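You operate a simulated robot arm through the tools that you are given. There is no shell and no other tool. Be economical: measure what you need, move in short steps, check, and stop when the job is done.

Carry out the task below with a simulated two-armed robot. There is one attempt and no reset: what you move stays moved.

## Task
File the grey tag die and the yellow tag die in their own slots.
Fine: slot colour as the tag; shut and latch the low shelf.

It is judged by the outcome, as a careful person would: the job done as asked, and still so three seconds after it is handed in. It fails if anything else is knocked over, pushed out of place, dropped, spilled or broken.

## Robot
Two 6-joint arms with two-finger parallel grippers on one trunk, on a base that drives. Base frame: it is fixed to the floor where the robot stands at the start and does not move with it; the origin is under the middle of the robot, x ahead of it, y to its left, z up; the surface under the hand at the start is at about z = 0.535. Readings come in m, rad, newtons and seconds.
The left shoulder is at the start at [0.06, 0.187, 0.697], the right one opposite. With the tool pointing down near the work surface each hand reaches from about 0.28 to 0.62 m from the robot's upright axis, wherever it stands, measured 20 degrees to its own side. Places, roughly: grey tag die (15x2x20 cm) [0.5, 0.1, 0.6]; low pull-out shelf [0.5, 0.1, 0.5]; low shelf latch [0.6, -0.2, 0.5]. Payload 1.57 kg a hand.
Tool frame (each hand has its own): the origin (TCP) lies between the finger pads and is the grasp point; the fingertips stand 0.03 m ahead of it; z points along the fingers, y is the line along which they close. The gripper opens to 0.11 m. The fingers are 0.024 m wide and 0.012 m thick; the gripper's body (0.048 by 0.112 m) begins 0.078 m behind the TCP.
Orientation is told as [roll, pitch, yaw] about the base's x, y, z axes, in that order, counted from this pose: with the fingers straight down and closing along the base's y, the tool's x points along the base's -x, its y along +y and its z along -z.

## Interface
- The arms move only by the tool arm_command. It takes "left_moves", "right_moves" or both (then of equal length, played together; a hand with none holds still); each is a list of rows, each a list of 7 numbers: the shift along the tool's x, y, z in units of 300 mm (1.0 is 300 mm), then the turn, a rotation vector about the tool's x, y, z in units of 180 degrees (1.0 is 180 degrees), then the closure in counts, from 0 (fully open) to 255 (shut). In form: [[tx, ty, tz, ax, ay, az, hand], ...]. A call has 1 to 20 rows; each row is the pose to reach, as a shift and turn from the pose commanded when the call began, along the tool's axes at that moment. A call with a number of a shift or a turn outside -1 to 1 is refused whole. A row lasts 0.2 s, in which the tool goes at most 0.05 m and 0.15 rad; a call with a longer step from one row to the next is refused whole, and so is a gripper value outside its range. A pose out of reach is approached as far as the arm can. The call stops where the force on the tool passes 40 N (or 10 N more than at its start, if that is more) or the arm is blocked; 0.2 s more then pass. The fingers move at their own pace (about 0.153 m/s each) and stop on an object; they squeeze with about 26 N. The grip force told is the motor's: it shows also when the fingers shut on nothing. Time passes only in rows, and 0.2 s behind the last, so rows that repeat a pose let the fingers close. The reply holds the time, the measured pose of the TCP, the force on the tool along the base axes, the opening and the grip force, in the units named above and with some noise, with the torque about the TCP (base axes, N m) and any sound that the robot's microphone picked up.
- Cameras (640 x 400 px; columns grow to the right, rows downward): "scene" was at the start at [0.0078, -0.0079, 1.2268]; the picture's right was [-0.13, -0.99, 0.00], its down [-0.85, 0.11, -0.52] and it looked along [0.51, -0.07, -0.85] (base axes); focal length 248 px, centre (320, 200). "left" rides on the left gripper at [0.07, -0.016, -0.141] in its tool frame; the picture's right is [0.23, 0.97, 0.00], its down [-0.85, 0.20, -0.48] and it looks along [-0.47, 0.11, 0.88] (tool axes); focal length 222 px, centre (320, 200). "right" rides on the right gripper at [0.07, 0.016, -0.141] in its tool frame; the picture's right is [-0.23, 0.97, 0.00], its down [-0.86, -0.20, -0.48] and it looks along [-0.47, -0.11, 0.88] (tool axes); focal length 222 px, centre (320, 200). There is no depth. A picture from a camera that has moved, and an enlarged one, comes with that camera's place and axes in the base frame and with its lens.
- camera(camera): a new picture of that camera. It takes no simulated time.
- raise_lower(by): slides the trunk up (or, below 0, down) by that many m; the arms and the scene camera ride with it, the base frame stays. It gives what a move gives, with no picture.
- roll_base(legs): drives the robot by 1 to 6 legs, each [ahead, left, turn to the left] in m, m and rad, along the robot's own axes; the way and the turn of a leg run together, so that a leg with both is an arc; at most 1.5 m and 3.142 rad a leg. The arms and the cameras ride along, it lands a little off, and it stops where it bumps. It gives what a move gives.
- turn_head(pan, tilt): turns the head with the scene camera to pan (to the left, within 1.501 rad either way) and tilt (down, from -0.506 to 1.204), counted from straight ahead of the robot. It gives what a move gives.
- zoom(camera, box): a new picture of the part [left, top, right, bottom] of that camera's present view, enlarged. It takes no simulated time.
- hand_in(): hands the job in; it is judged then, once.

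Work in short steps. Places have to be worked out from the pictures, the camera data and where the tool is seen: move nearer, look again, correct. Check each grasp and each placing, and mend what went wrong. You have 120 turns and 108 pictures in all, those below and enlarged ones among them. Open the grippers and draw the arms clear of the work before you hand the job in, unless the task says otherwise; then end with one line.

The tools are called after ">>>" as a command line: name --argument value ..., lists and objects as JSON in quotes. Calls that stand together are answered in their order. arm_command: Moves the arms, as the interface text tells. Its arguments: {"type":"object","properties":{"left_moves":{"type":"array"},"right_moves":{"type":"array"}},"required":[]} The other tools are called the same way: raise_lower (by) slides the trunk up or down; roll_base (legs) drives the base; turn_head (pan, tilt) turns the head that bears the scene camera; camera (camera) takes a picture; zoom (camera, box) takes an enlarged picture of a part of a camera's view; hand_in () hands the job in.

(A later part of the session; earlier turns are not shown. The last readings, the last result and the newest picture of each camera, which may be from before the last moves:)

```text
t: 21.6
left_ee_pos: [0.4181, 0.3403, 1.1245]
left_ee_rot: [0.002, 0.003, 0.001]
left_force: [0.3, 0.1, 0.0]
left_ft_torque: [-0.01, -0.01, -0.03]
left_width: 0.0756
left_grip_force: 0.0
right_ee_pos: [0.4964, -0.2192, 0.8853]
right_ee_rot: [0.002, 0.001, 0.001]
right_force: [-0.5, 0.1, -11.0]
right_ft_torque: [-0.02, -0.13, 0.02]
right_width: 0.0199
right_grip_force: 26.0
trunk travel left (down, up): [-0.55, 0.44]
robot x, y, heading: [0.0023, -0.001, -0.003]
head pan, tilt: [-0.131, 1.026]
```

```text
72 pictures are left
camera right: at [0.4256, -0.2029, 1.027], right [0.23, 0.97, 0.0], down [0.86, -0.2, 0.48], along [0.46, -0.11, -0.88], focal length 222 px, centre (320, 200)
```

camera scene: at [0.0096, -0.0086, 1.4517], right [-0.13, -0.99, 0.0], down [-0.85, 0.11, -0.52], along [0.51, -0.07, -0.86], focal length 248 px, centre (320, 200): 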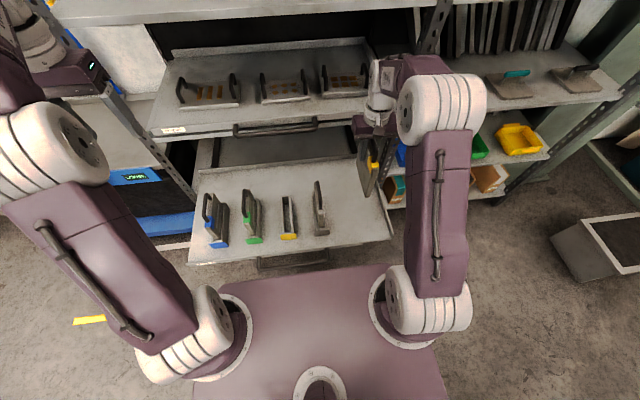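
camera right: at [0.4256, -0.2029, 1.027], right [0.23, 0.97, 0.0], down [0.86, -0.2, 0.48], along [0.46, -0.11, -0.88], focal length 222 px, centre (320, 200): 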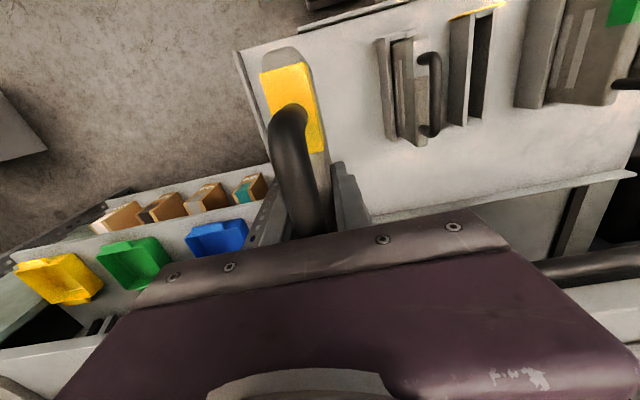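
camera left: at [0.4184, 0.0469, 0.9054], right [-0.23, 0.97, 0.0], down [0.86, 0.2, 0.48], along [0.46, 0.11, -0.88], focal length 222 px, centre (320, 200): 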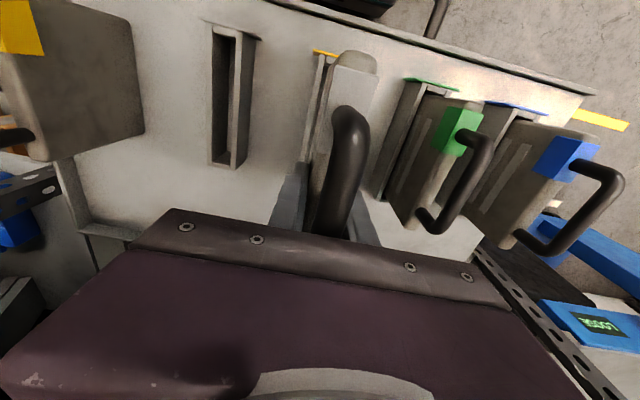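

The die's bottom is about z 0.76, 3 cm over the grey handle. I carry it across to y≈0.063, over the yellow slot.

>>> arm_command --right_moves '[[0.01, 0.08, 0, 0, 0, 0, 255], [0.025, 0.2, 0, 0, 0, 0, 255], [0.025, 0.34, 0, 0, 0, 0, 255], [0.025, 0.48, 0, 0, 0, 0, 255], [0.025, 0.62, 0, 0, 0, 0, 255], [0.025, 0.76, 0, 0, 0, 0, 255], [0.025, 0.88, 0, 0, 0, 0, 255], [0.025, 0.9413, 0, 0, 0, 0, 255], [0.025, 0.9413, 0, 0, 0, 0, 255]]'

>>> raise_lower --by -0.12

>>> zoom --camera "scene" --box '[210, 130, 370, 240]'

>>> zoom --camera "left" --box '[0, 0, 360, 225]'

```text
t: 23.6
left_ee_pos: [0.4187, 0.3406, 1.1245]
left_ee_rot: [0.002, 0.0, -0.001]
left_force: [-0.2, 1.2, -0.5]
left_ft_torque: [-0.03, 0.02, 0.0]
left_width: 0.0753
left_grip_force: 0.1
right_ee_pos: [0.4895, 0.0623, 0.8858]
right_ee_rot: [0.001, 0.003, -0.001]
right_force: [0.5, -0.4, -11.6]
right_ft_torque: [-0.01, -0.12, -0.03]
right_width: 0.02
right_grip_force: 25.8
trunk travel left (down, up): [-0.55, 0.44]
robot x, y, heading: [0.0029, -0.0022, -0.001]
head pan, tilt: [-0.131, 1.026]
```

```text
t: 25.1
left_ee_pos: [0.418, 0.341, 1.0055]
left_ee_rot: [0.001, -0.001, 0.0]
left_force: [0.4, -0.3, -0.8]
left_ft_torque: [-0.01, -0.02, -0.03]
left_width: 0.0752
left_grip_force: 0.1
right_ee_pos: [0.4885, 0.0646, 0.7656]
right_ee_rot: [-0.001, 0.003, -0.001]
right_force: [-1.0, 0.0, -11.3]
right_ft_torque: [-0.01, -0.14, 0.02]
right_width: 0.0198
right_grip_force: 25.5
trunk travel left (down, up): [-0.43, 0.56]
robot x, y, heading: [0.0008, -0.0036, 0.002]
head pan, tilt: [-0.131, 1.026]
```

```text
3.64 times, centred on (290, 185) of scene
camera zoom: at [0.0091, -0.0077, 1.3318], right [-0.13, -0.99, 0.0], down [-0.85, 0.11, -0.52], along [0.51, -0.07, -0.86], focal length 904 px, centre (429, 254)
```

zoom: 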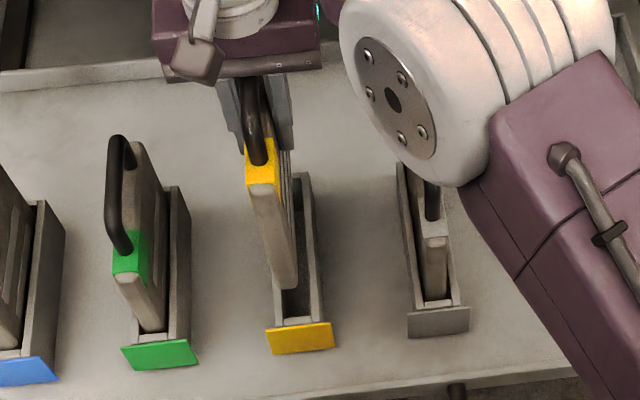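

```text
1.78 times, centred on (180, 112) of left
camera zoom: at [0.3477, 0.3253, 1.1473], right [-0.23, 0.97, 0.0], down [0.86, 0.2, 0.48], along [0.47, 0.11, -0.88], focal length 395 px, centre (569, 356)
```

zoom: 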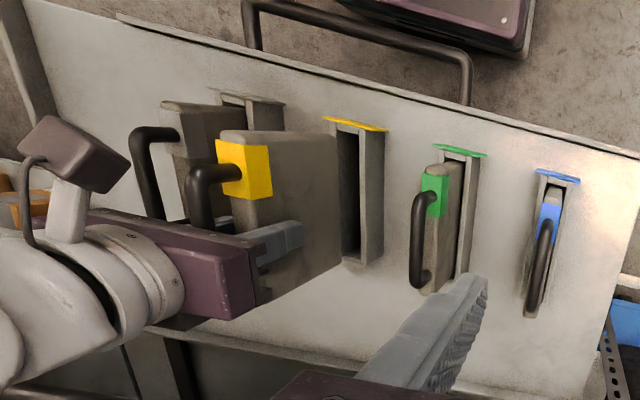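

The die is roughly over the yellow slot but may sit a few mm to +y at the bottom; I zoom in tighter to measure.

>>> zoom --camera "scene" --box '[260, 165, 310, 230]'

>>> zoom --camera "right" --box '[200, 0, 520, 200]'

```text
6.15 times, centred on (285, 198) of scene
camera zoom: at [0.0091, -0.0077, 1.3318], right [-0.13, -0.99, 0.0], down [-0.85, 0.11, -0.52], along [0.51, -0.07, -0.86], focal length 1530 px, centre (535, 215)
```

zoom: 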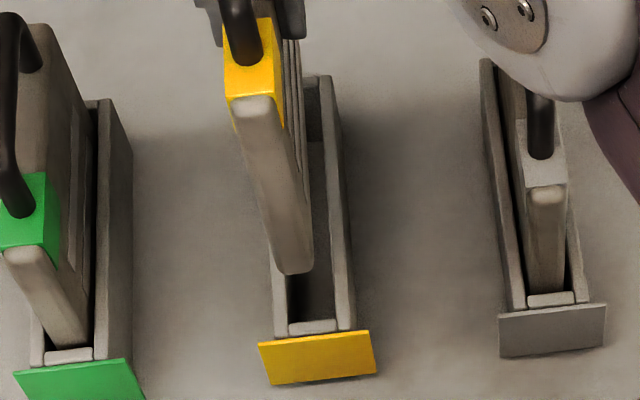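

```text
2.00 times, centred on (360, 100) of right
camera zoom: at [0.4176, 0.0793, 0.9071], right [0.23, 0.97, 0.0], down [0.86, -0.2, 0.48], along [0.46, -0.11, -0.88], focal length 444 px, centre (240, 400)
```

zoom: 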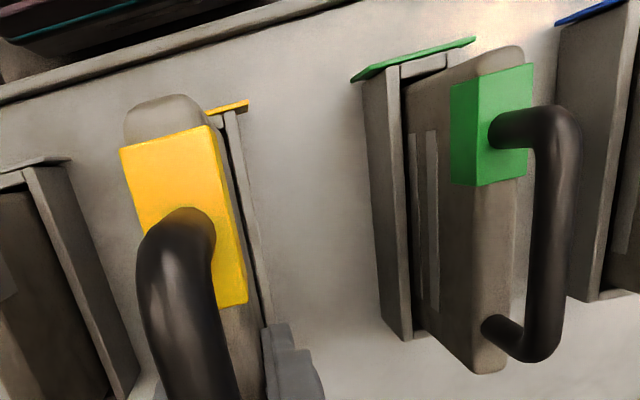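

Measured: die bottom is about 3 mm too far to +y. I shift -2.3 mm and lower into the slot's mouth, checking forces.

>>> arm_command --right_moves '[[0, -0.0077, 0.02, 0, 0, 0, 255], [0, -0.0077, 0.08, 0, 0, 0, 255], [0, -0.0077, 0.14, 0, 0, 0, 255], [0, -0.0077, 0.18, 0, 0, 0, 255], [0, -0.0077, 0.21, 0, 0, 0, 255], [0, -0.0077, 0.23, 0, 0, 0, 255]]'

>>> zoom --camera "scene" --box '[260, 165, 310, 230]'

```text
t: 26.5
left_ee_pos: [0.4183, 0.3415, 1.005]
left_ee_rot: [0.001, 0.003, 0.0]
left_force: [0.2, -0.5, -0.1]
left_ft_torque: [0.02, 0.0, 0.0]
left_width: 0.0754
left_grip_force: 0.0
right_ee_pos: [0.4885, 0.0608, 0.6969]
right_ee_rot: [-0.001, 0.0, 0.001]
right_force: [-0.2, 0.1, -12.4]
right_ft_torque: [0.03, -0.1, 0.0]
right_width: 0.0197
right_grip_force: 25.8
trunk travel left (down, up): [-0.43, 0.56]
robot x, y, heading: [0.0007, -0.0024, -0.0]
head pan, tilt: [-0.131, 1.026]
```

```text
6.15 times, centred on (285, 198) of scene
camera zoom: at [0.0094, -0.0076, 1.3317], right [-0.13, -0.99, 0.0], down [-0.85, 0.11, -0.52], along [0.51, -0.07, -0.86], focal length 1530 px, centre (535, 215)
```

zoom: 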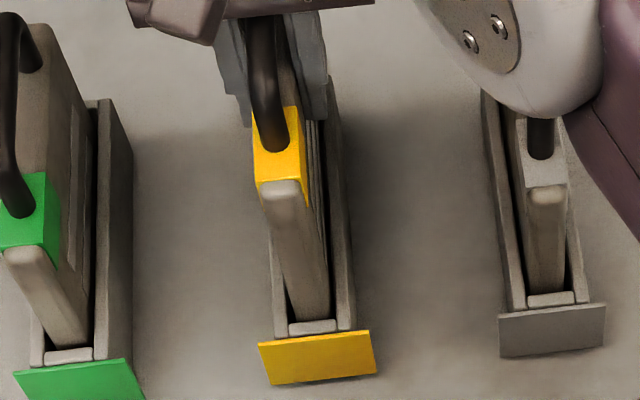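

It has entered the slot centred, no side force. Lower the rest until it is supported.

>>> arm_command --right_moves '[[0, 0, 0.04, 0, 0, 0, 255], [0, 0, 0.07, 0, 0, 0, 255], [0, 0, 0.09, 0, 0, 0, 255], [0, 0, 0.1, 0, 0, 0, 255]]'

>>> arm_command --right_moves '[[0, 0, 0.007, 0, 0, 0, 255], [0, 0, 0.014, 0, 0, 0, 255]]'

```text
t: 27.5
left_ee_pos: [0.4187, 0.3411, 1.0053]
left_ee_rot: [0.003, 0.002, -0.002]
left_force: [0.7, -1.0, -0.2]
left_ft_torque: [0.04, -0.01, -0.03]
left_width: 0.0758
left_grip_force: 0.0
right_ee_pos: [0.4892, 0.0604, 0.6662]
right_ee_rot: [0.0, 0.002, 0.0]
right_force: [-0.2, -0.8, -11.5]
right_ft_torque: [-0.04, -0.14, 0.02]
right_width: 0.0201
right_grip_force: 26.1
trunk travel left (down, up): [-0.43, 0.56]
robot x, y, heading: [0.0015, -0.0032, 0.004]
head pan, tilt: [-0.131, 1.026]
```

```text
t: 28.1
left_ee_pos: [0.4185, 0.3407, 1.0043]
left_ee_rot: [0.001, 0.002, -0.001]
left_force: [0.1, 0.4, 0.4]
left_ft_torque: [0.05, 0.02, 0.01]
left_width: 0.0755
left_grip_force: 0.1
right_ee_pos: [0.4888, 0.0612, 0.6623]
right_ee_rot: [0.0, 0.003, 0.0]
right_force: [-0.2, 0.5, -12.0]
right_ft_torque: [-0.01, -0.12, 0.02]
right_width: 0.0199
right_grip_force: 26.3
trunk travel left (down, up): [-0.43, 0.56]
robot x, y, heading: [-0.0011, -0.0029, 0.001]
head pan, tilt: [-0.131, 1.026]
```

Still hanging; a few more millimetres down.

>>> arm_command --right_moves '[[0, 0, 0.007, 0, 0, 0, 255], [0, 0, 0.012, 0, 0, 0, 255]]'

>>> zoom --camera "scene" --box '[260, 165, 310, 230]'

```text
t: 28.7
left_ee_pos: [0.4162, 0.3412, 1.0066]
left_ee_rot: [0.002, -0.002, 0.001]
left_force: [-0.3, 1.1, -0.1]
left_ft_torque: [-0.02, 0.03, 0.01]
left_width: 0.0755
left_grip_force: 0.0
right_ee_pos: [0.4884, 0.0602, 0.6605]
right_ee_rot: [0.003, -0.004, -0.001]
right_force: [1.1, -0.8, 9.5]
right_ft_torque: [-0.26, 0.87, 0.01]
right_width: 0.0197
right_grip_force: 26.1
trunk travel left (down, up): [-0.43, 0.56]
robot x, y, heading: [-0.0031, 0.0034, -0.002]
head pan, tilt: [-0.131, 1.026]
```

```text
6.15 times, centred on (285, 198) of scene
camera zoom: at [0.0072, -0.008, 1.3321], right [-0.13, -0.99, 0.0], down [-0.85, 0.11, -0.52], along [0.51, -0.07, -0.85], focal length 1530 px, centre (535, 215)
```

zoom: 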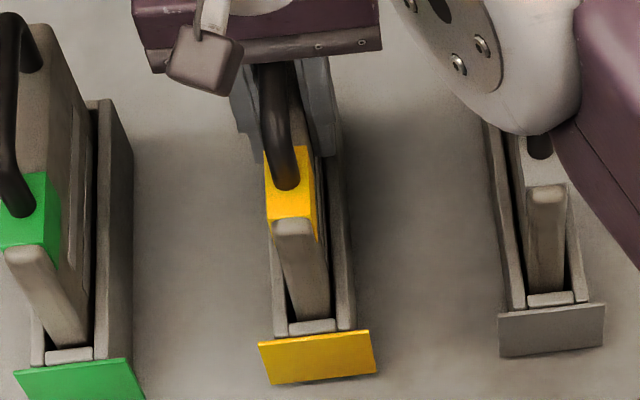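

Seated. I release, rise a little with the hand, then lift clear with the trunk.

>>> arm_command --right_moves '[[0, 0, -0.006, 0, 0, 0, 80], [0, 0, -0.006, 0, 0, 0, 80], [0, 0, -0.03, 0, 0, 0, 80], [0, 0, -0.12, 0, 0, 0, 80], [0, 0, -0.24, 0, 0, 0, 80]]'

>>> raise_lower --by 0.12

>>> arm_command --right_moves '[[0, -0.15, 0, 0, 0, 0, 0], [0.08, -0.28, 0, 0, 0, 0, 0], [0.16, -0.41, 0, 0, 0, 0, 0], [0.24, -0.54, 0, 0, 0, 0, 0], [0.32, -0.67, 0, 0, 0, 0, 0], [0.4, -0.8, 0, 0, 0, 0, 0], [0.48, -0.9, 0, 0, 0, 0, 0]]'

>>> camera --camera "scene"

```text
t: 29.9
left_ee_pos: [0.4165, 0.34, 1.0051]
left_ee_rot: [0.003, 0.001, 0.0]
left_force: [-0.4, -0.1, -0.3]
left_ft_torque: [0.0, 0.01, 0.02]
left_width: 0.0755
left_grip_force: 0.1
right_ee_pos: [0.488, 0.0588, 0.7331]
right_ee_rot: [-0.001, 0.0, 0.001]
right_force: [0.7, -0.1, -0.3]
right_ft_torque: [-0.04, 0.0, -0.01]
right_width: 0.0755
right_grip_force: 0.2
trunk travel left (down, up): [-0.43, 0.56]
robot x, y, heading: [-0.0014, 0.0012, 0.002]
head pan, tilt: [-0.131, 1.026]
```

```text
t: 31.4
left_ee_pos: [0.4176, 0.3418, 1.125]
left_ee_rot: [0.003, -0.002, 0.0]
left_force: [1.0, -0.2, 0.3]
left_ft_torque: [-0.01, 0.02, 0.01]
left_width: 0.0756
left_grip_force: 0.1
right_ee_pos: [0.4887, 0.0585, 0.8527]
right_ee_rot: [0.001, 0.0, 0.0]
right_force: [0.3, 0.9, 0.9]
right_ft_torque: [0.0, -0.02, -0.01]
right_width: 0.0755
right_grip_force: 0.0
trunk travel left (down, up): [-0.55, 0.44]
robot x, y, heading: [0.0031, 0.0003, -0.006]
head pan, tilt: [-0.131, 1.026]
```

```text
t: 33.0
left_ee_pos: [0.4168, 0.3397, 1.1265]
left_ee_rot: [0.0, -0.003, 0.0]
left_force: [0.2, 0.1, 0.4]
left_ft_torque: [0.0, 0.01, -0.03]
left_width: 0.0753
left_grip_force: 0.0
right_ee_pos: [0.3451, -0.2119, 0.8521]
right_ee_rot: [0.001, -0.001, 0.001]
right_force: [-0.3, -0.2, -0.4]
right_ft_torque: [0.01, -0.01, 0.0]
right_width: 0.1099
right_grip_force: 0.0
trunk travel left (down, up): [-0.55, 0.44]
robot x, y, heading: [0.0012, 0.0014, 0.002]
head pan, tilt: [-0.131, 1.026]
```

```text
65 pictures are left
camera scene: at [0.007, -0.0086, 1.4518], right [-0.13, -0.99, 0.0], down [-0.85, 0.11, -0.52], along [0.51, -0.07, -0.85], focal length 248 px, centre (320, 200)
```

scene: 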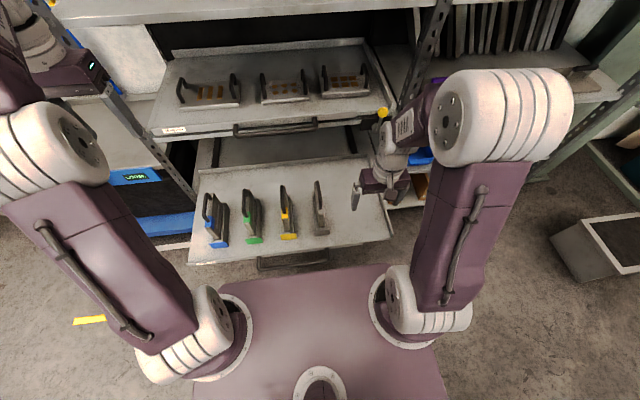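

Both dies are seated. Now I study the shelf rails, its handle and the latch before pushing it shut.

>>> zoom --camera "scene" --box '[340, 70, 440, 200]'

>>> zoom --camera "scene" --box '[130, 70, 410, 280]'

>>> camera --camera "right"

```text
3.08 times, centred on (390, 135) of scene
camera zoom: at [0.007, -0.0086, 1.4518], right [-0.13, -0.99, 0.0], down [-0.85, 0.11, -0.52], along [0.51, -0.07, -0.85], focal length 765 px, centre (105, 400)
```

zoom: 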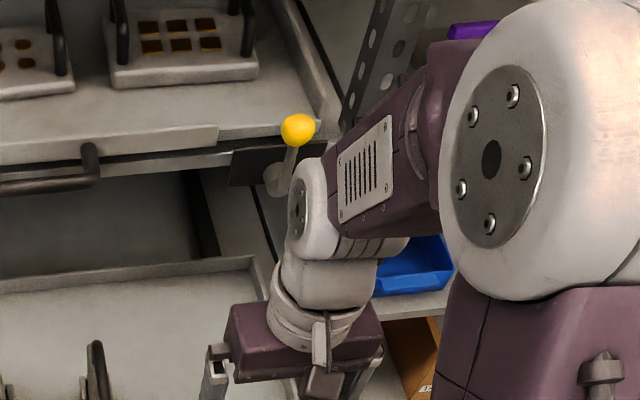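

```text
1.90 times, centred on (270, 175) of scene
camera zoom: at [0.007, -0.0086, 1.4518], right [-0.13, -0.99, 0.0], down [-0.85, 0.11, -0.52], along [0.51, -0.07, -0.85], focal length 473 px, centre (415, 248)
```

zoom: 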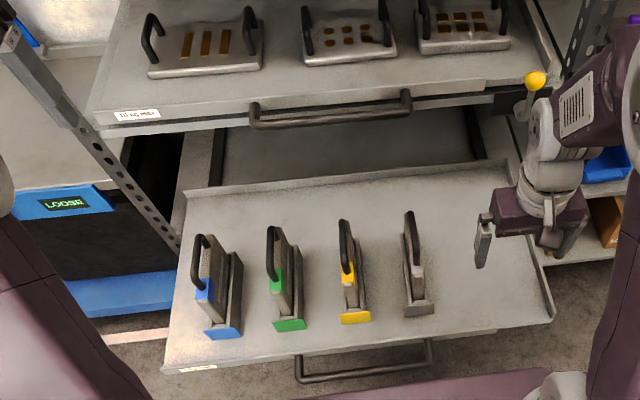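

```text
62 pictures are left
camera right: at [0.2723, -0.196, 0.9938], right [0.23, 0.97, 0.0], down [0.85, -0.2, 0.48], along [0.47, -0.11, -0.88], focal length 222 px, centre (320, 200)
```

right: 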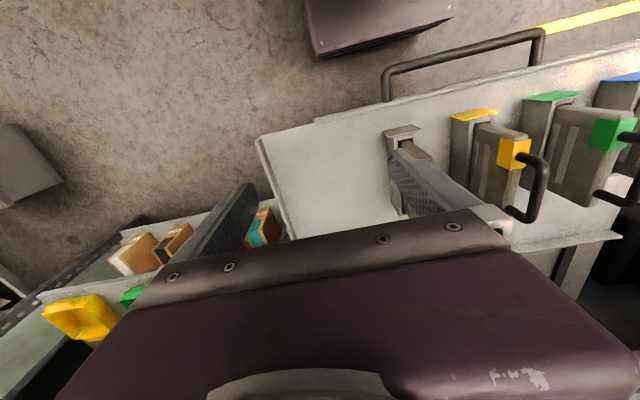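

The lever with the yellow knob at (0.63, -0.30, 0.91) works out to belong to the upper shelf (upright, in front of its tray); the low latch should hang likewise under the low tray near z 0.5. To push the low tray with tilted fingers I need room, so I back the base 0.2 m and tilt the right hand 45° forward with the fingers closed.

>>> roll_base --legs '[[-0.2, 0, 0]]'

>>> raise_lower --by -0.225

>>> camera --camera "scene"

```text
t: 34.6
left_ee_pos: [0.2141, 0.34, 1.1245]
left_ee_rot: [-0.001, -0.001, 0.002]
left_force: [-0.4, 0.5, -0.4]
left_ft_torque: [0.02, -0.01, 0.02]
left_width: 0.0753
left_grip_force: 0.0
right_ee_pos: [0.1423, -0.2115, 0.8531]
right_ee_rot: [0.001, 0.001, 0.002]
right_force: [-0.4, 0.1, 0.2]
right_ft_torque: [-0.01, 0.0, 0.01]
right_width: 0.1103
right_grip_force: 0.1
trunk travel left (down, up): [-0.55, 0.44]
robot x, y, heading: [-0.2036, -0.0013, 0.002]
head pan, tilt: [-0.131, 1.026]
```

```text
t: 37.0
left_ee_pos: [0.2142, 0.342, 0.8994]
left_ee_rot: [0.001, -0.001, 0.002]
left_force: [-0.7, -0.3, 1.1]
left_ft_torque: [-0.03, -0.02, 0.03]
left_width: 0.0752
left_grip_force: 0.1
right_ee_pos: [0.1423, -0.2113, 0.6269]
right_ee_rot: [0.001, 0.0, 0.001]
right_force: [0.3, -0.5, 0.6]
right_ft_torque: [0.0, -0.06, 0.01]
right_width: 0.1099
right_grip_force: 0.0
trunk travel left (down, up): [-0.325, 0.665]
robot x, y, heading: [-0.2058, 0.0009, 0.003]
head pan, tilt: [-0.131, 1.026]
```

```text
61 pictures are left
camera scene: at [-0.1942, -0.0081, 1.2268], right [-0.13, -0.99, 0.0], down [-0.85, 0.11, -0.52], along [0.51, -0.07, -0.85], focal length 248 px, centre (320, 200)
```

scene: 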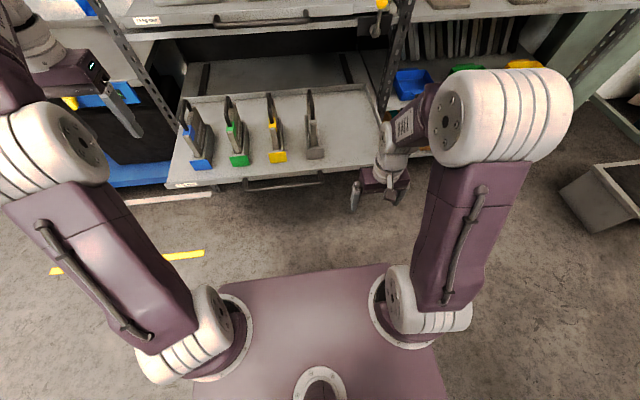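

I tilt the head up a little to see the front face, handle and the region beneath the tray.

>>> turn_head --pan -0.1 --tilt 0.7

>>> camera --camera "scene"

>>> zoom --camera "scene" --box '[150, 150, 430, 330]'

```text
t: 37.8
left_ee_pos: [0.2151, 0.3409, 0.9008]
left_ee_rot: [0.002, 0.001, 0.001]
left_force: [0.7, -0.3, -0.1]
left_ft_torque: [-0.02, -0.01, 0.0]
left_width: 0.0755
left_grip_force: 0.0
right_ee_pos: [0.1432, -0.211, 0.6285]
right_ee_rot: [0.0, 0.002, 0.002]
right_force: [0.6, 0.4, 0.2]
right_ft_torque: [0.03, 0.02, -0.01]
right_width: 0.11
right_grip_force: 0.1
trunk travel left (down, up): [-0.325, 0.665]
robot x, y, heading: [-0.1997, -0.0005, 0.0]
head pan, tilt: [-0.099, 0.7]
```

```text
60 pictures are left
camera scene: at [-0.1771, -0.0076, 1.2518], right [-0.1, -1.0, 0.0], down [-0.64, 0.06, -0.76], along [0.76, -0.08, -0.64], focal length 248 px, centre (320, 200)
```

scene: 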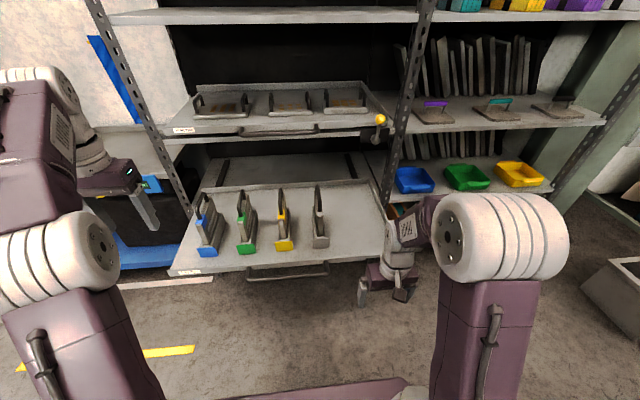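

```text
2.22 times, centred on (290, 240) of scene
camera zoom: at [-0.1771, -0.0076, 1.2518], right [-0.1, -1.0, 0.0], down [-0.64, 0.06, -0.76], along [0.76, -0.08, -0.64], focal length 552 px, centre (387, 111)
```

zoom: 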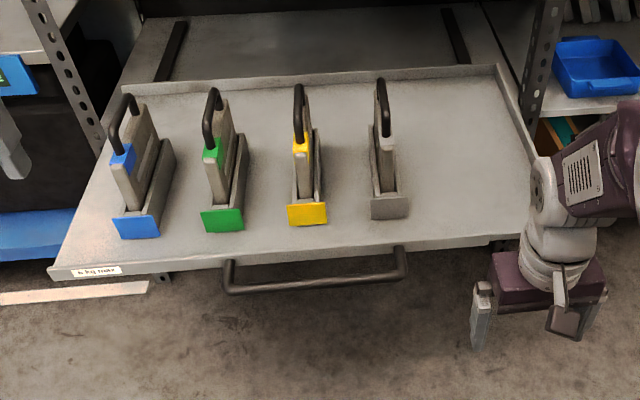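

The tray's front face seems about 3 cm tall just below z 0.535 at x≈0.34. I turn the right hand to point almost straight forward (75° from down), fingers shut, to about 4 cm in front of that face at y≈-0.15.

>>> arm_command --right_moves '[[-0.04, 0.02, 0.0, 0, -0.042, 0, 255], [-0.08, 0.04, 0.0, 0, -0.084, 0, 255], [-0.12, 0.06, 0.02, 0, -0.126, 0, 255], [-0.16, 0.08, 0.05, 0, -0.168, 0, 255], [-0.2, 0.1, 0.08, 0, -0.21, 0, 255], [-0.24, 0.12, 0.12, 0, -0.252, 0, 255], [-0.28, 0.14, 0.16, 0, -0.294, 0, 255], [-0.33, 0.16, 0.22, 0, -0.336, 0, 255], [-0.38, 0.18, 0.28, 0, -0.378, 0, 255], [-0.41, 0.2, 0.33, 0, -0.417, 0, 255]]'

>>> camera --camera "scene"

>>> camera --camera "right"

```text
t: 40.0
left_ee_pos: [0.2145, 0.3418, 0.8992]
left_ee_rot: [0.002, 0.0, 0.001]
left_force: [0.5, 0.1, 0.3]
left_ft_torque: [0.01, -0.02, -0.03]
left_width: 0.0754
left_grip_force: 0.0
right_ee_pos: [0.3014, -0.1464, 0.7424]
right_ee_rot: [0.004, -1.222, 0.001]
right_force: [0.1, -1.1, 0.3]
right_ft_torque: [-0.01, 0.01, 0.02]
right_width: 0.0
right_grip_force: 21.0
right hand out of reach, approached as far as the arm can: row 3, 4, 5, 6, 7, 8, 9, 10
trunk travel left (down, up): [-0.325, 0.665]
robot x, y, heading: [-0.204, 0.002, 0.004]
head pan, tilt: [-0.099, 0.7]
```

```text
58 pictures are left
camera scene: at [-0.1777, -0.0075, 1.2519], right [-0.1, -1.0, 0.0], down [-0.64, 0.06, -0.77], along [0.76, -0.08, -0.64], focal length 248 px, centre (320, 200)
```

scene: 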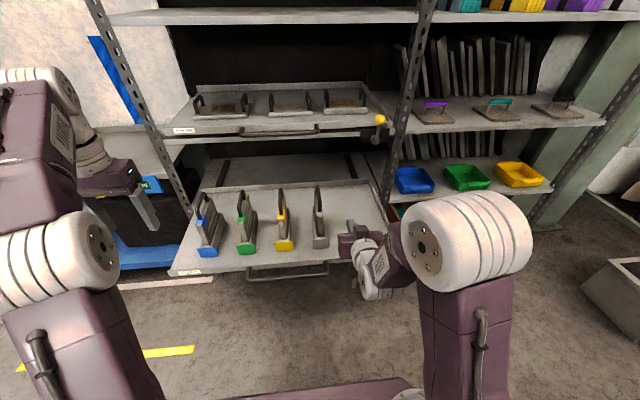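

```text
57 pictures are left
camera right: at [0.1432, -0.1317, 0.7243], right [0.07, 0.97, 0.21], down [-0.16, -0.2, 0.97], along [0.98, -0.1, 0.14], focal length 222 px, centre (320, 200)
```

right: 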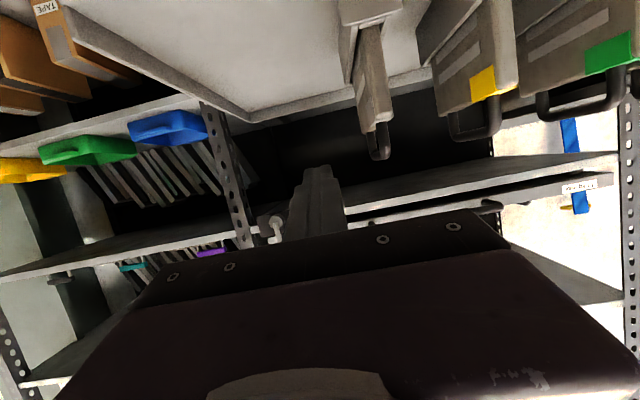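

Pointing forward, the arm can't get that low with the trunk here; I pull the hand back 6 cm and will lower the trunk instead.

>>> arm_command --right_moves '[[0, 0, -0.1, 0, 0, 0, 255], [0, 0, -0.2, 0, 0, 0, 255]]'

```text
t: 40.6
left_ee_pos: [0.2146, 0.3407, 0.9]
left_ee_rot: [0.001, 0.0, 0.001]
left_force: [-0.2, 0.3, 0.1]
left_ft_torque: [-0.04, 0.02, 0.03]
left_width: 0.0756
left_grip_force: 0.2
right_ee_pos: [0.2978, -0.1396, 0.7554]
right_ee_rot: [0.003, -1.219, 0.002]
right_force: [0.7, -0.2, -0.4]
right_ft_torque: [0.01, 0.03, -0.01]
right_width: 0.0
right_grip_force: 20.8
right hand out of reach, approached as far as the arm can: row 1, 2
trunk travel left (down, up): [-0.325, 0.665]
robot x, y, heading: [-0.1996, -0.0022, 0.002]
head pan, tilt: [-0.099, 0.7]
```

The arm is at its inner limit there; I back the base another 0.15 m (more extension is easier) and lower the trunk 0.2 m.

>>> roll_base --legs '[[-0.15, 0, 0]]'

>>> raise_lower --by -0.2

>>> arm_command --right_moves '[[0, 0, 0.06, 0, 0, 0, 255], [0, 0, 0.12, 0, 0, 0, 255], [0, 0, 0.2, 0, 0, 0, 255]]'

>>> camera --camera "scene"

```text
t: 41.9
left_ee_pos: [0.066, 0.3396, 0.9009]
left_ee_rot: [0.002, -0.002, -0.004]
left_force: [0.0, 0.3, 0.6]
left_ft_torque: [-0.02, -0.03, -0.01]
left_width: 0.0754
left_grip_force: 0.1
right_ee_pos: [0.1466, -0.1424, 0.7563]
right_ee_rot: [0.003, -1.222, -0.001]
right_force: [-0.5, -0.4, -0.7]
right_ft_torque: [-0.01, -0.02, -0.02]
right_width: 0.0001
right_grip_force: 21.2
trunk travel left (down, up): [-0.325, 0.665]
robot x, y, heading: [-0.3526, 0.0006, -0.001]
head pan, tilt: [-0.099, 0.7]
```

```text
t: 44.1
left_ee_pos: [0.0663, 0.3378, 0.7005]
left_ee_rot: [0.001, 0.0, -0.003]
left_force: [1.0, -0.1, 0.1]
left_ft_torque: [0.0, 0.05, -0.01]
left_width: 0.0753
left_grip_force: 0.3
right_ee_pos: [0.1472, -0.141, 0.5567]
right_ee_rot: [0.002, -1.22, -0.003]
right_force: [0.7, 0.6, 0.6]
right_ft_torque: [-0.03, -0.04, -0.03]
right_width: 0.0
right_grip_force: 21.1
trunk travel left (down, up): [-0.125, 0.865]
robot x, y, heading: [-0.3533, -0.0024, -0.004]
head pan, tilt: [-0.099, 0.7]
```

```text
t: 44.9
left_ee_pos: [0.0668, 0.3399, 0.7]
left_ee_rot: [0.003, 0.0, -0.003]
left_force: [0.1, 0.1, -0.3]
left_ft_torque: [0.03, -0.01, -0.05]
left_width: 0.0753
left_grip_force: 0.0
right_ee_pos: [0.2038, -0.1399, 0.5348]
right_ee_rot: [0.003, -1.221, -0.003]
right_force: [-0.5, 0.0, -0.3]
right_ft_torque: [-0.01, 0.04, -0.02]
right_width: 0.0002
right_grip_force: 21.5
trunk travel left (down, up): [-0.125, 0.865]
robot x, y, heading: [-0.3538, -0.0008, -0.007]
head pan, tilt: [-0.099, 0.7]
```

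```text
56 pictures are left
camera scene: at [-0.3272, -0.0075, 1.0519], right [-0.1, -0.99, 0.0], down [-0.64, 0.07, -0.76], along [0.76, -0.08, -0.64], focal length 248 px, centre (320, 200)
```

scene: 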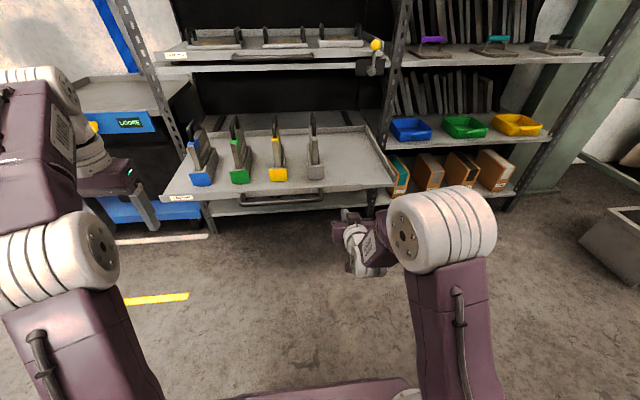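

Now the hand moves freely. I zoom to compare the fingertip with the tray's front face.

>>> zoom --camera "scene" --box '[240, 140, 420, 280]'

>>> camera --camera "right"

```text
2.86 times, centred on (330, 210) of scene
camera zoom: at [-0.3272, -0.0075, 1.0519], right [-0.1, -0.99, 0.0], down [-0.64, 0.07, -0.76], along [0.76, -0.08, -0.64], focal length 710 px, centre (291, 171)
```

zoom: 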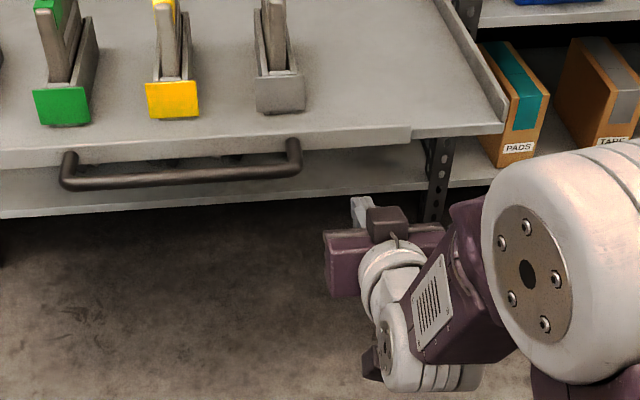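

```text
54 pictures are left
camera right: at [0.0454, -0.1252, 0.5183], right [0.08, 0.97, 0.21], down [-0.16, -0.2, 0.97], along [0.98, -0.11, 0.14], focal length 222 px, centre (320, 200)
```

right: 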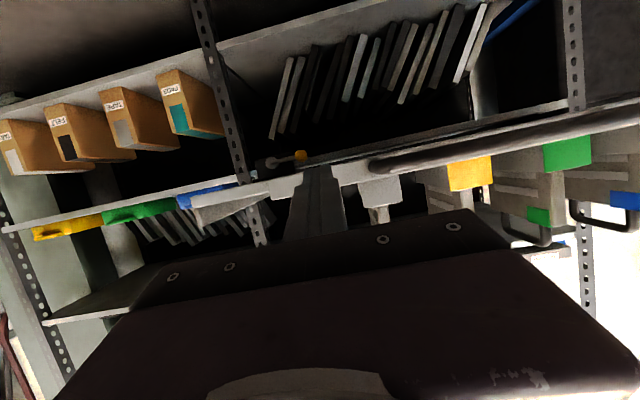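

The right camera now shows the low latch (yellow knob) below the tray. I zoom in on it.

>>> zoom --camera "right" --box '[220, 110, 420, 235]'

>>> zoom --camera "scene" --box '[340, 20, 420, 90]'

```text
3.20 times, centred on (320, 172) of right
camera zoom: at [0.0454, -0.1252, 0.5183], right [0.08, 0.97, 0.21], down [-0.16, -0.2, 0.97], along [0.98, -0.11, 0.14], focal length 711 px, centre (320, 288)
```

zoom: 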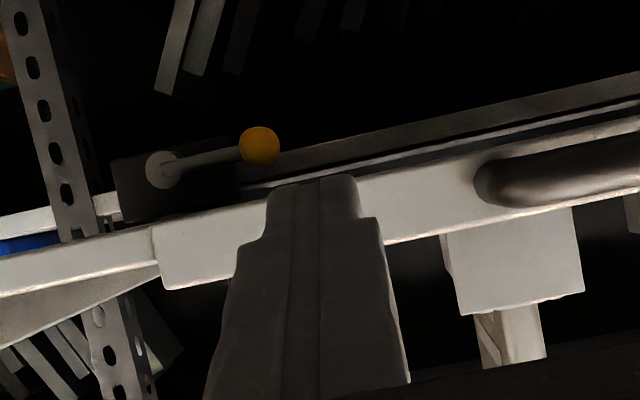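

```text
5.71 times, centred on (380, 55) of scene
camera zoom: at [-0.3272, -0.0075, 1.0519], right [-0.1, -0.99, 0.0], down [-0.64, 0.07, -0.76], along [0.76, -0.08, -0.64], focal length 1420 px, centre (-23, 1029)
```

zoom: 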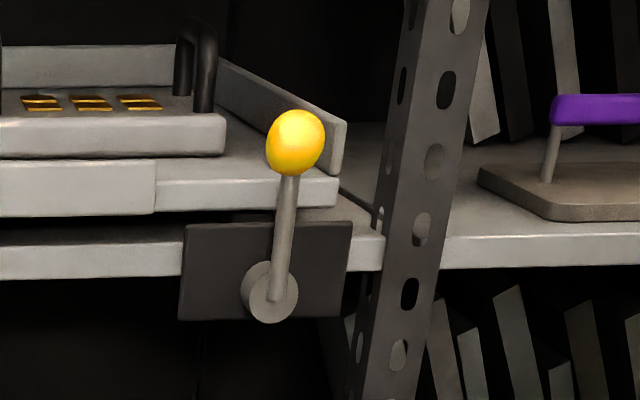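

Clear now: the upper (closed) shelf's lever stands up in front of its tray, and the low lever lies pointing left (+y): pivot ≈(0.65,-0.30,0.477), knob ≈(0.63,-0.21,0.476). The tray lip spans z 0.52–0.547, at fingertip height. I drive 8 cm ahead to near the lip, then push with the arm.

>>> roll_base --legs '[[0.08, 0, 0]]'

>>> arm_command --right_moves '[[-0.017, 0, 0.047, 0, 0, 0, 255], [-0.034, 0, 0.094, 0, 0, 0, 255], [-0.051, 0, 0.141, 0, 0, 0, 255]]'

>>> zoom --camera "scene" --box '[200, 140, 420, 300]'

```text
t: 46.0
left_ee_pos: [0.1473, 0.3407, 0.6998]
left_ee_rot: [0.003, 0.0, -0.001]
left_force: [0.6, -0.8, -0.6]
left_ft_torque: [0.03, -0.03, -0.03]
left_width: 0.0753
left_grip_force: 0.1
right_ee_pos: [0.284, -0.141, 0.5356]
right_ee_rot: [0.001, -1.22, -0.002]
right_force: [0.3, 0.1, -0.4]
right_ft_torque: [0.01, 0.01, 0.01]
right_width: 0.0
right_grip_force: 21.0
trunk travel left (down, up): [-0.125, 0.865]
robot x, y, heading: [-0.2715, -0.0015, 0.0]
head pan, tilt: [-0.099, 0.7]
```

```text
t: 46.8
left_ee_pos: [0.1459, 0.3406, 0.7006]
left_ee_rot: [0.003, 0.0, -0.003]
left_force: [0.2, -0.2, -0.3]
left_ft_torque: [0.01, -0.02, -0.01]
left_width: 0.0754
left_grip_force: 0.0
right_ee_pos: [0.3289, -0.1414, 0.5362]
right_ee_rot: [0.002, -1.222, 0.0]
right_force: [-0.8, 0.9, 0.5]
right_ft_torque: [-0.03, -0.03, -0.03]
right_width: 0.0
right_grip_force: 21.3
trunk travel left (down, up): [-0.125, 0.865]
robot x, y, heading: [-0.272, -0.0048, -0.002]
head pan, tilt: [-0.099, 0.7]
```

```text
2.50 times, centred on (310, 220) of scene
camera zoom: at [-0.2465, -0.0077, 1.0519], right [-0.1, -0.99, 0.0], down [-0.64, 0.07, -0.76], along [0.76, -0.08, -0.64], focal length 621 px, centre (345, 150)
```

zoom: 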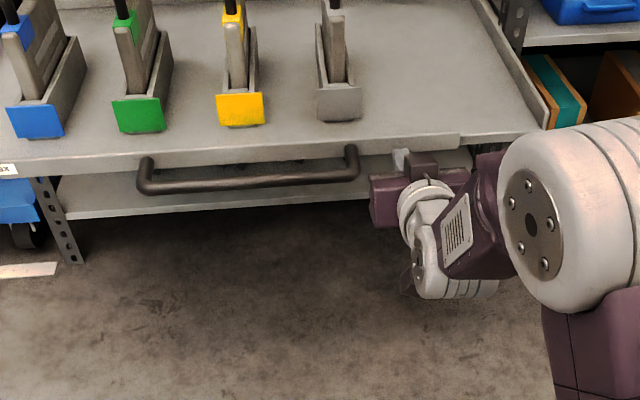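

No contact yet at tip x≈0.36; I check the fingertip height against the lip with the hand camera.

>>> zoom --camera "right" --box '[220, 110, 420, 235]'

>>> zoom --camera "scene" --box '[310, 170, 390, 230]'

```text
3.20 times, centred on (320, 172) of right
camera zoom: at [0.1712, -0.1258, 0.5185], right [0.08, 0.97, 0.21], down [-0.16, -0.2, 0.97], along [0.98, -0.11, 0.14], focal length 711 px, centre (320, 288)
```

zoom: 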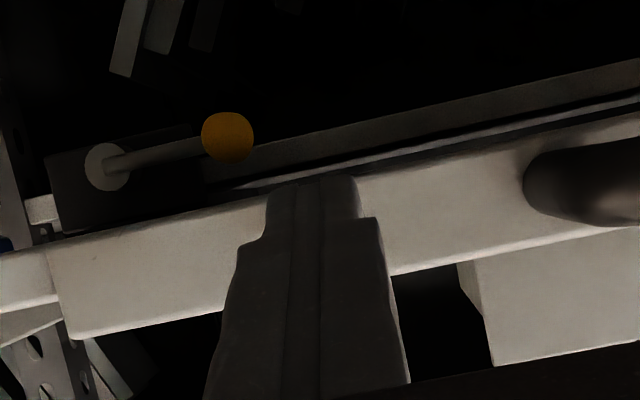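

```text
6.67 times, centred on (350, 200) of scene
camera zoom: at [-0.2465, -0.0077, 1.0519], right [-0.1, -0.99, 0.0], down [-0.64, 0.07, -0.76], along [0.76, -0.08, -0.64], focal length 1657 px, centre (120, 200)
```

zoom: 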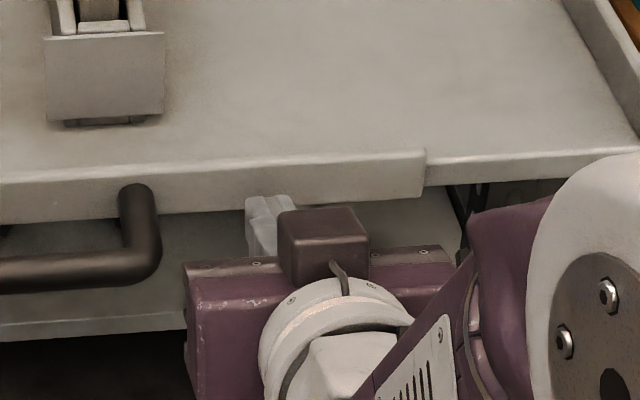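

The fingertip's front corner (z≈0.537) faces the lip's middle. I raise 3 mm and push on slowly to feel contact.

>>> arm_command --right_moves '[[-0.021, 0, 0.028, 0, 0, 0, 255], [-0.032, 0, 0.06, 0, 0, 0, 255], [-0.043, 0, 0.091, 0, 0, 0, 255], [-0.055, 0, 0.122, 0, 0, 0, 255]]'

>>> zoom --camera "scene" --box '[200, 140, 420, 300]'

```text
t: 47.8
left_ee_pos: [0.1461, 0.3398, 0.7003]
left_ee_rot: [0.002, 0.0, -0.003]
left_force: [0.1, 0.0, -0.6]
left_ft_torque: [-0.01, 0.02, -0.04]
left_width: 0.0754
left_grip_force: 0.0
right_ee_pos: [0.3705, -0.1391, 0.5389]
right_ee_rot: [0.003, -1.219, -0.003]
right_force: [0.4, 0.4, 0.8]
right_ft_torque: [-0.01, -0.03, 0.02]
right_width: 0.0001
right_grip_force: 21.4
trunk travel left (down, up): [-0.125, 0.865]
robot x, y, heading: [-0.2695, -0.0005, 0.004]
head pan, tilt: [-0.099, 0.7]
```

```text
2.50 times, centred on (310, 220) of scene
camera zoom: at [-0.2463, -0.0076, 1.0519], right [-0.1, -0.99, 0.0], down [-0.64, 0.07, -0.76], along [0.76, -0.08, -0.64], focal length 621 px, centre (345, 150)
```

zoom: 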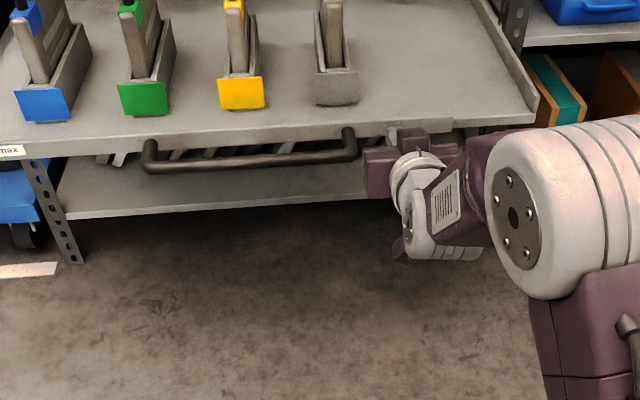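

The tray is sliding inward with almost no resistance. I continue gently by another 12 cm.

>>> arm_command --right_moves '[[-0.017, 0, 0.047, 0, 0, 0, 255], [-0.034, 0, 0.094, 0, 0, 0, 255], [-0.051, 0, 0.141, 0, 0, 0, 255], [-0.068, 0, 0.188, 0, 0, 0, 255], [-0.086, 0, 0.235, 0, 0, 0, 255], [-0.103, 0, 0.282, 0, 0, 0, 255], [-0.12, 0, 0.329, 0, 0, 0, 255], [-0.137, 0, 0.376, 0, 0, 0, 255]]'

>>> camera --camera "scene"

```text
t: 49.6
left_ee_pos: [0.1465, 0.3391, 0.6994]
left_ee_rot: [0.001, 0.001, -0.002]
left_force: [0.0, 0.4, 0.4]
left_ft_torque: [-0.02, -0.01, 0.0]
left_width: 0.0755
left_grip_force: 0.1
right_ee_pos: [0.4878, -0.1411, 0.5373]
right_ee_rot: [0.001, -1.219, 0.001]
right_force: [0.1, 0.4, 0.7]
right_ft_torque: [-0.01, 0.04, 0.01]
right_width: 0.0
right_grip_force: 21.3
trunk travel left (down, up): [-0.125, 0.865]
robot x, y, heading: [-0.2689, -0.0004, -0.004]
head pan, tilt: [-0.099, 0.7]
```

```text
47 pictures are left
camera scene: at [-0.2462, -0.0077, 1.0519], right [-0.1, -0.99, 0.0], down [-0.64, 0.07, -0.76], along [0.76, -0.08, -0.64], focal length 248 px, centre (320, 200)
```

scene: 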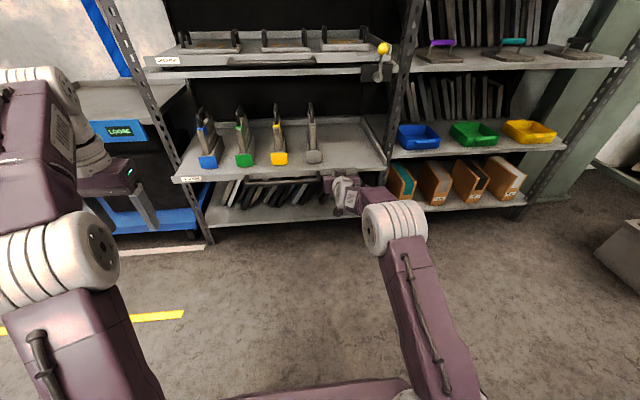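

I draw the hand back 15 cm, drive 0.2 m ahead and then continue.

>>> arm_command --right_moves '[[0.04, 0, -0.12, 0, 0, 0, 255], [0.09, 0, -0.26, 0, 0, 0, 255], [0.14, 0, -0.4, 0, 0, 0, 255], [0.2, 0, -0.55, 0, 0, 0, 255]]'

>>> roll_base --legs '[[0.15, 0, 0]]'

>>> camera --camera "scene"

>>> zoom --camera "right" --box '[160, 70, 480, 270]'

```text
t: 50.6
left_ee_pos: [0.1461, 0.3399, 0.6995]
left_ee_rot: [0.002, 0.0, 0.0]
left_force: [0.0, 1.0, 0.2]
left_ft_torque: [0.01, 0.02, -0.04]
left_width: 0.0753
left_grip_force: 0.0
right_ee_pos: [0.3118, -0.14, 0.5388]
right_ee_rot: [0.002, -1.22, -0.001]
right_force: [0.7, -1.3, 0.4]
right_ft_torque: [0.01, 0.03, -0.03]
right_width: 0.0
right_grip_force: 20.8
trunk travel left (down, up): [-0.125, 0.865]
robot x, y, heading: [-0.2744, -0.0031, -0.001]
head pan, tilt: [-0.099, 0.7]
```

```text
t: 51.9
left_ee_pos: [0.2967, 0.338, 0.6993]
left_ee_rot: [0.0, 0.0, -0.005]
left_force: [-0.9, 0.3, -0.9]
left_ft_torque: [0.01, 0.01, 0.02]
left_width: 0.0755
left_grip_force: 0.0
right_ee_pos: [0.4618, -0.1425, 0.5385]
right_ee_rot: [0.006, -1.22, -0.003]
right_force: [0.5, 0.0, 0.5]
right_ft_torque: [-0.01, 0.02, -0.01]
right_width: 0.0
right_grip_force: 21.8
trunk travel left (down, up): [-0.125, 0.865]
robot x, y, heading: [-0.123, 0.0019, -0.005]
head pan, tilt: [-0.099, 0.7]
```

```text
46 pictures are left
camera scene: at [-0.0963, -0.0082, 1.0519], right [-0.1, -0.99, 0.0], down [-0.64, 0.07, -0.76], along [0.76, -0.08, -0.64], focal length 248 px, centre (320, 200)
```

scene: 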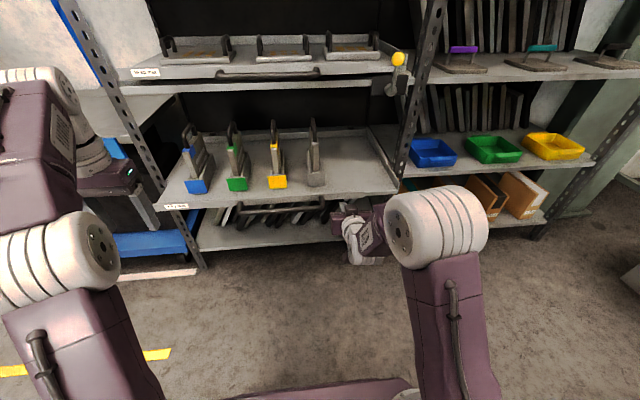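

```text
2.00 times, centred on (320, 170) of right
camera zoom: at [0.3038, -0.126, 0.5219], right [0.08, 0.97, 0.21], down [-0.16, -0.2, 0.97], along [0.98, -0.11, 0.14], focal length 444 px, centre (320, 260)
```

zoom: 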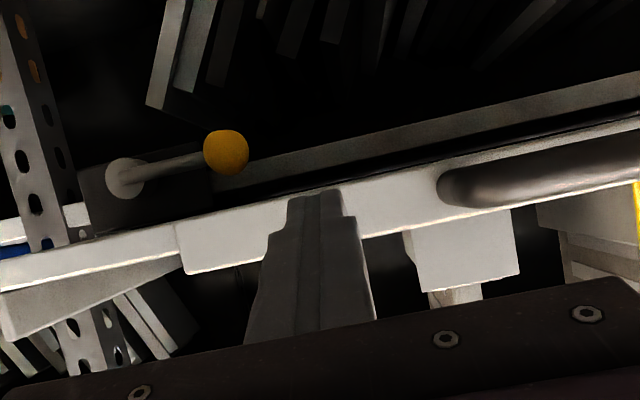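

Continue pushing the tray in gently, watching force for the end stop.

>>> arm_command --right_moves '[[-0.023, 0, 0.063, 0, 0, 0, 255], [-0.04, 0, 0.11, 0, 0, 0, 255], [-0.057, 0, 0.157, 0, 0, 0, 255], [-0.074, 0, 0.204, 0, 0, 0, 255], [-0.091, 0, 0.251, 0, 0, 0, 255], [-0.108, 0, 0.298, 0, 0, 0, 255], [-0.125, 0, 0.345, 0, 0, 0, 255], [-0.142, 0, 0.392, 0, 0, 0, 255]]'

>>> camera --camera "scene"

```text
t: 53.7
left_ee_pos: [0.2971, 0.3389, 0.7003]
left_ee_rot: [0.002, 0.001, -0.006]
left_force: [-0.2, 0.2, 0.7]
left_ft_torque: [0.02, 0.03, 0.05]
left_width: 0.0756
left_grip_force: 0.1
right_ee_pos: [0.5872, -0.1415, 0.5387]
right_ee_rot: [0.005, -1.22, -0.007]
right_force: [-0.3, -0.1, -0.3]
right_ft_torque: [0.02, -0.06, 0.01]
right_width: 0.0002
right_grip_force: 21.6
trunk travel left (down, up): [-0.125, 0.865]
robot x, y, heading: [-0.1215, 0.0006, 0.001]
head pan, tilt: [-0.099, 0.7]
```

```text
44 pictures are left
camera scene: at [-0.0962, -0.0082, 1.0519], right [-0.1, -0.99, 0.0], down [-0.64, 0.07, -0.76], along [0.76, -0.08, -0.64], focal length 248 px, centre (320, 200)
```

scene: 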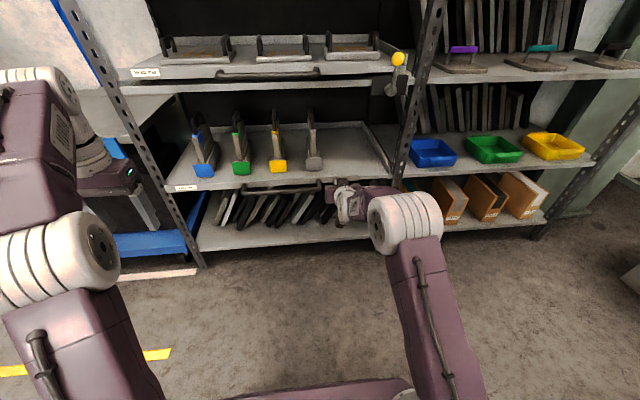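

Still moving freely; keep pushing up to 6 cm more toward the end stop.

>>> arm_command --right_moves '[[-0.012, 0, 0.031, 0, 0, 0, 255], [-0.023, 0, 0.062, 0, 0, 0, 255], [-0.034, 0, 0.094, 0, 0, 0, 255], [-0.046, 0, 0.125, 0, 0, 0, 255], [-0.057, 0, 0.157, 0, 0, 0, 255], [-0.068, 0, 0.188, 0, 0, 0, 255]]'

>>> camera --camera "scene"

>>> zoom --camera "right" --box '[160, 70, 480, 270]'

```text
t: 55.1
left_ee_pos: [0.2934, 0.3379, 0.702]
left_ee_rot: [0.002, -0.004, -0.008]
left_force: [0.6, -0.4, -0.8]
left_ft_torque: [0.01, 0.02, -0.01]
left_width: 0.0751
left_grip_force: 0.0
right_ee_pos: [0.6369, -0.145, 0.5369]
right_ee_rot: [0.006, -1.216, -0.005]
right_force: [-32.4, 0.8, 11.4]
right_ft_torque: [0.14, -0.36, -0.01]
right_width: 0.0
right_grip_force: 21.2
trunk travel left (down, up): [-0.125, 0.865]
robot x, y, heading: [-0.1186, 0.0015, -0.007]
head pan, tilt: [-0.099, 0.7]
stopped in row 6 (right hand): the force on the tool passed its limit at 57 N (the readings are from after the stop); the commanded pose is now the measured one
```

```text
43 pictures are left
camera scene: at [-0.102, -0.0078, 1.0523], right [-0.11, -0.99, 0.0], down [-0.64, 0.07, -0.77], along [0.76, -0.08, -0.64], focal length 248 px, centre (320, 200)
```

scene: 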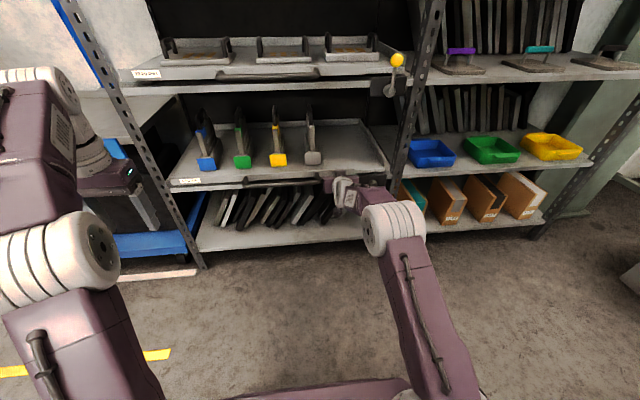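

```text
2.00 times, centred on (320, 170) of right
camera zoom: at [0.4799, -0.1274, 0.5224], right [0.08, 0.97, 0.21], down [-0.15, -0.2, 0.97], along [0.99, -0.11, 0.13], focal length 444 px, centre (320, 260)
```

zoom: 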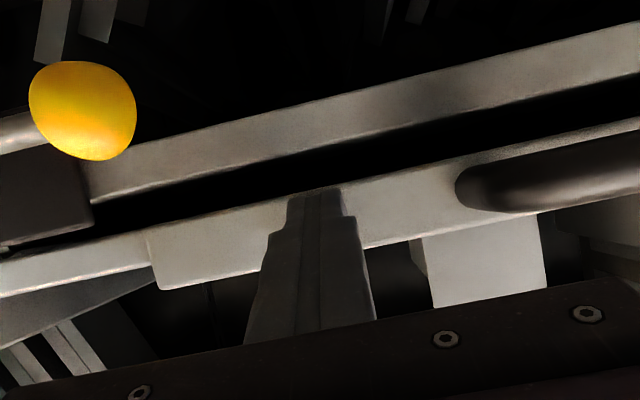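

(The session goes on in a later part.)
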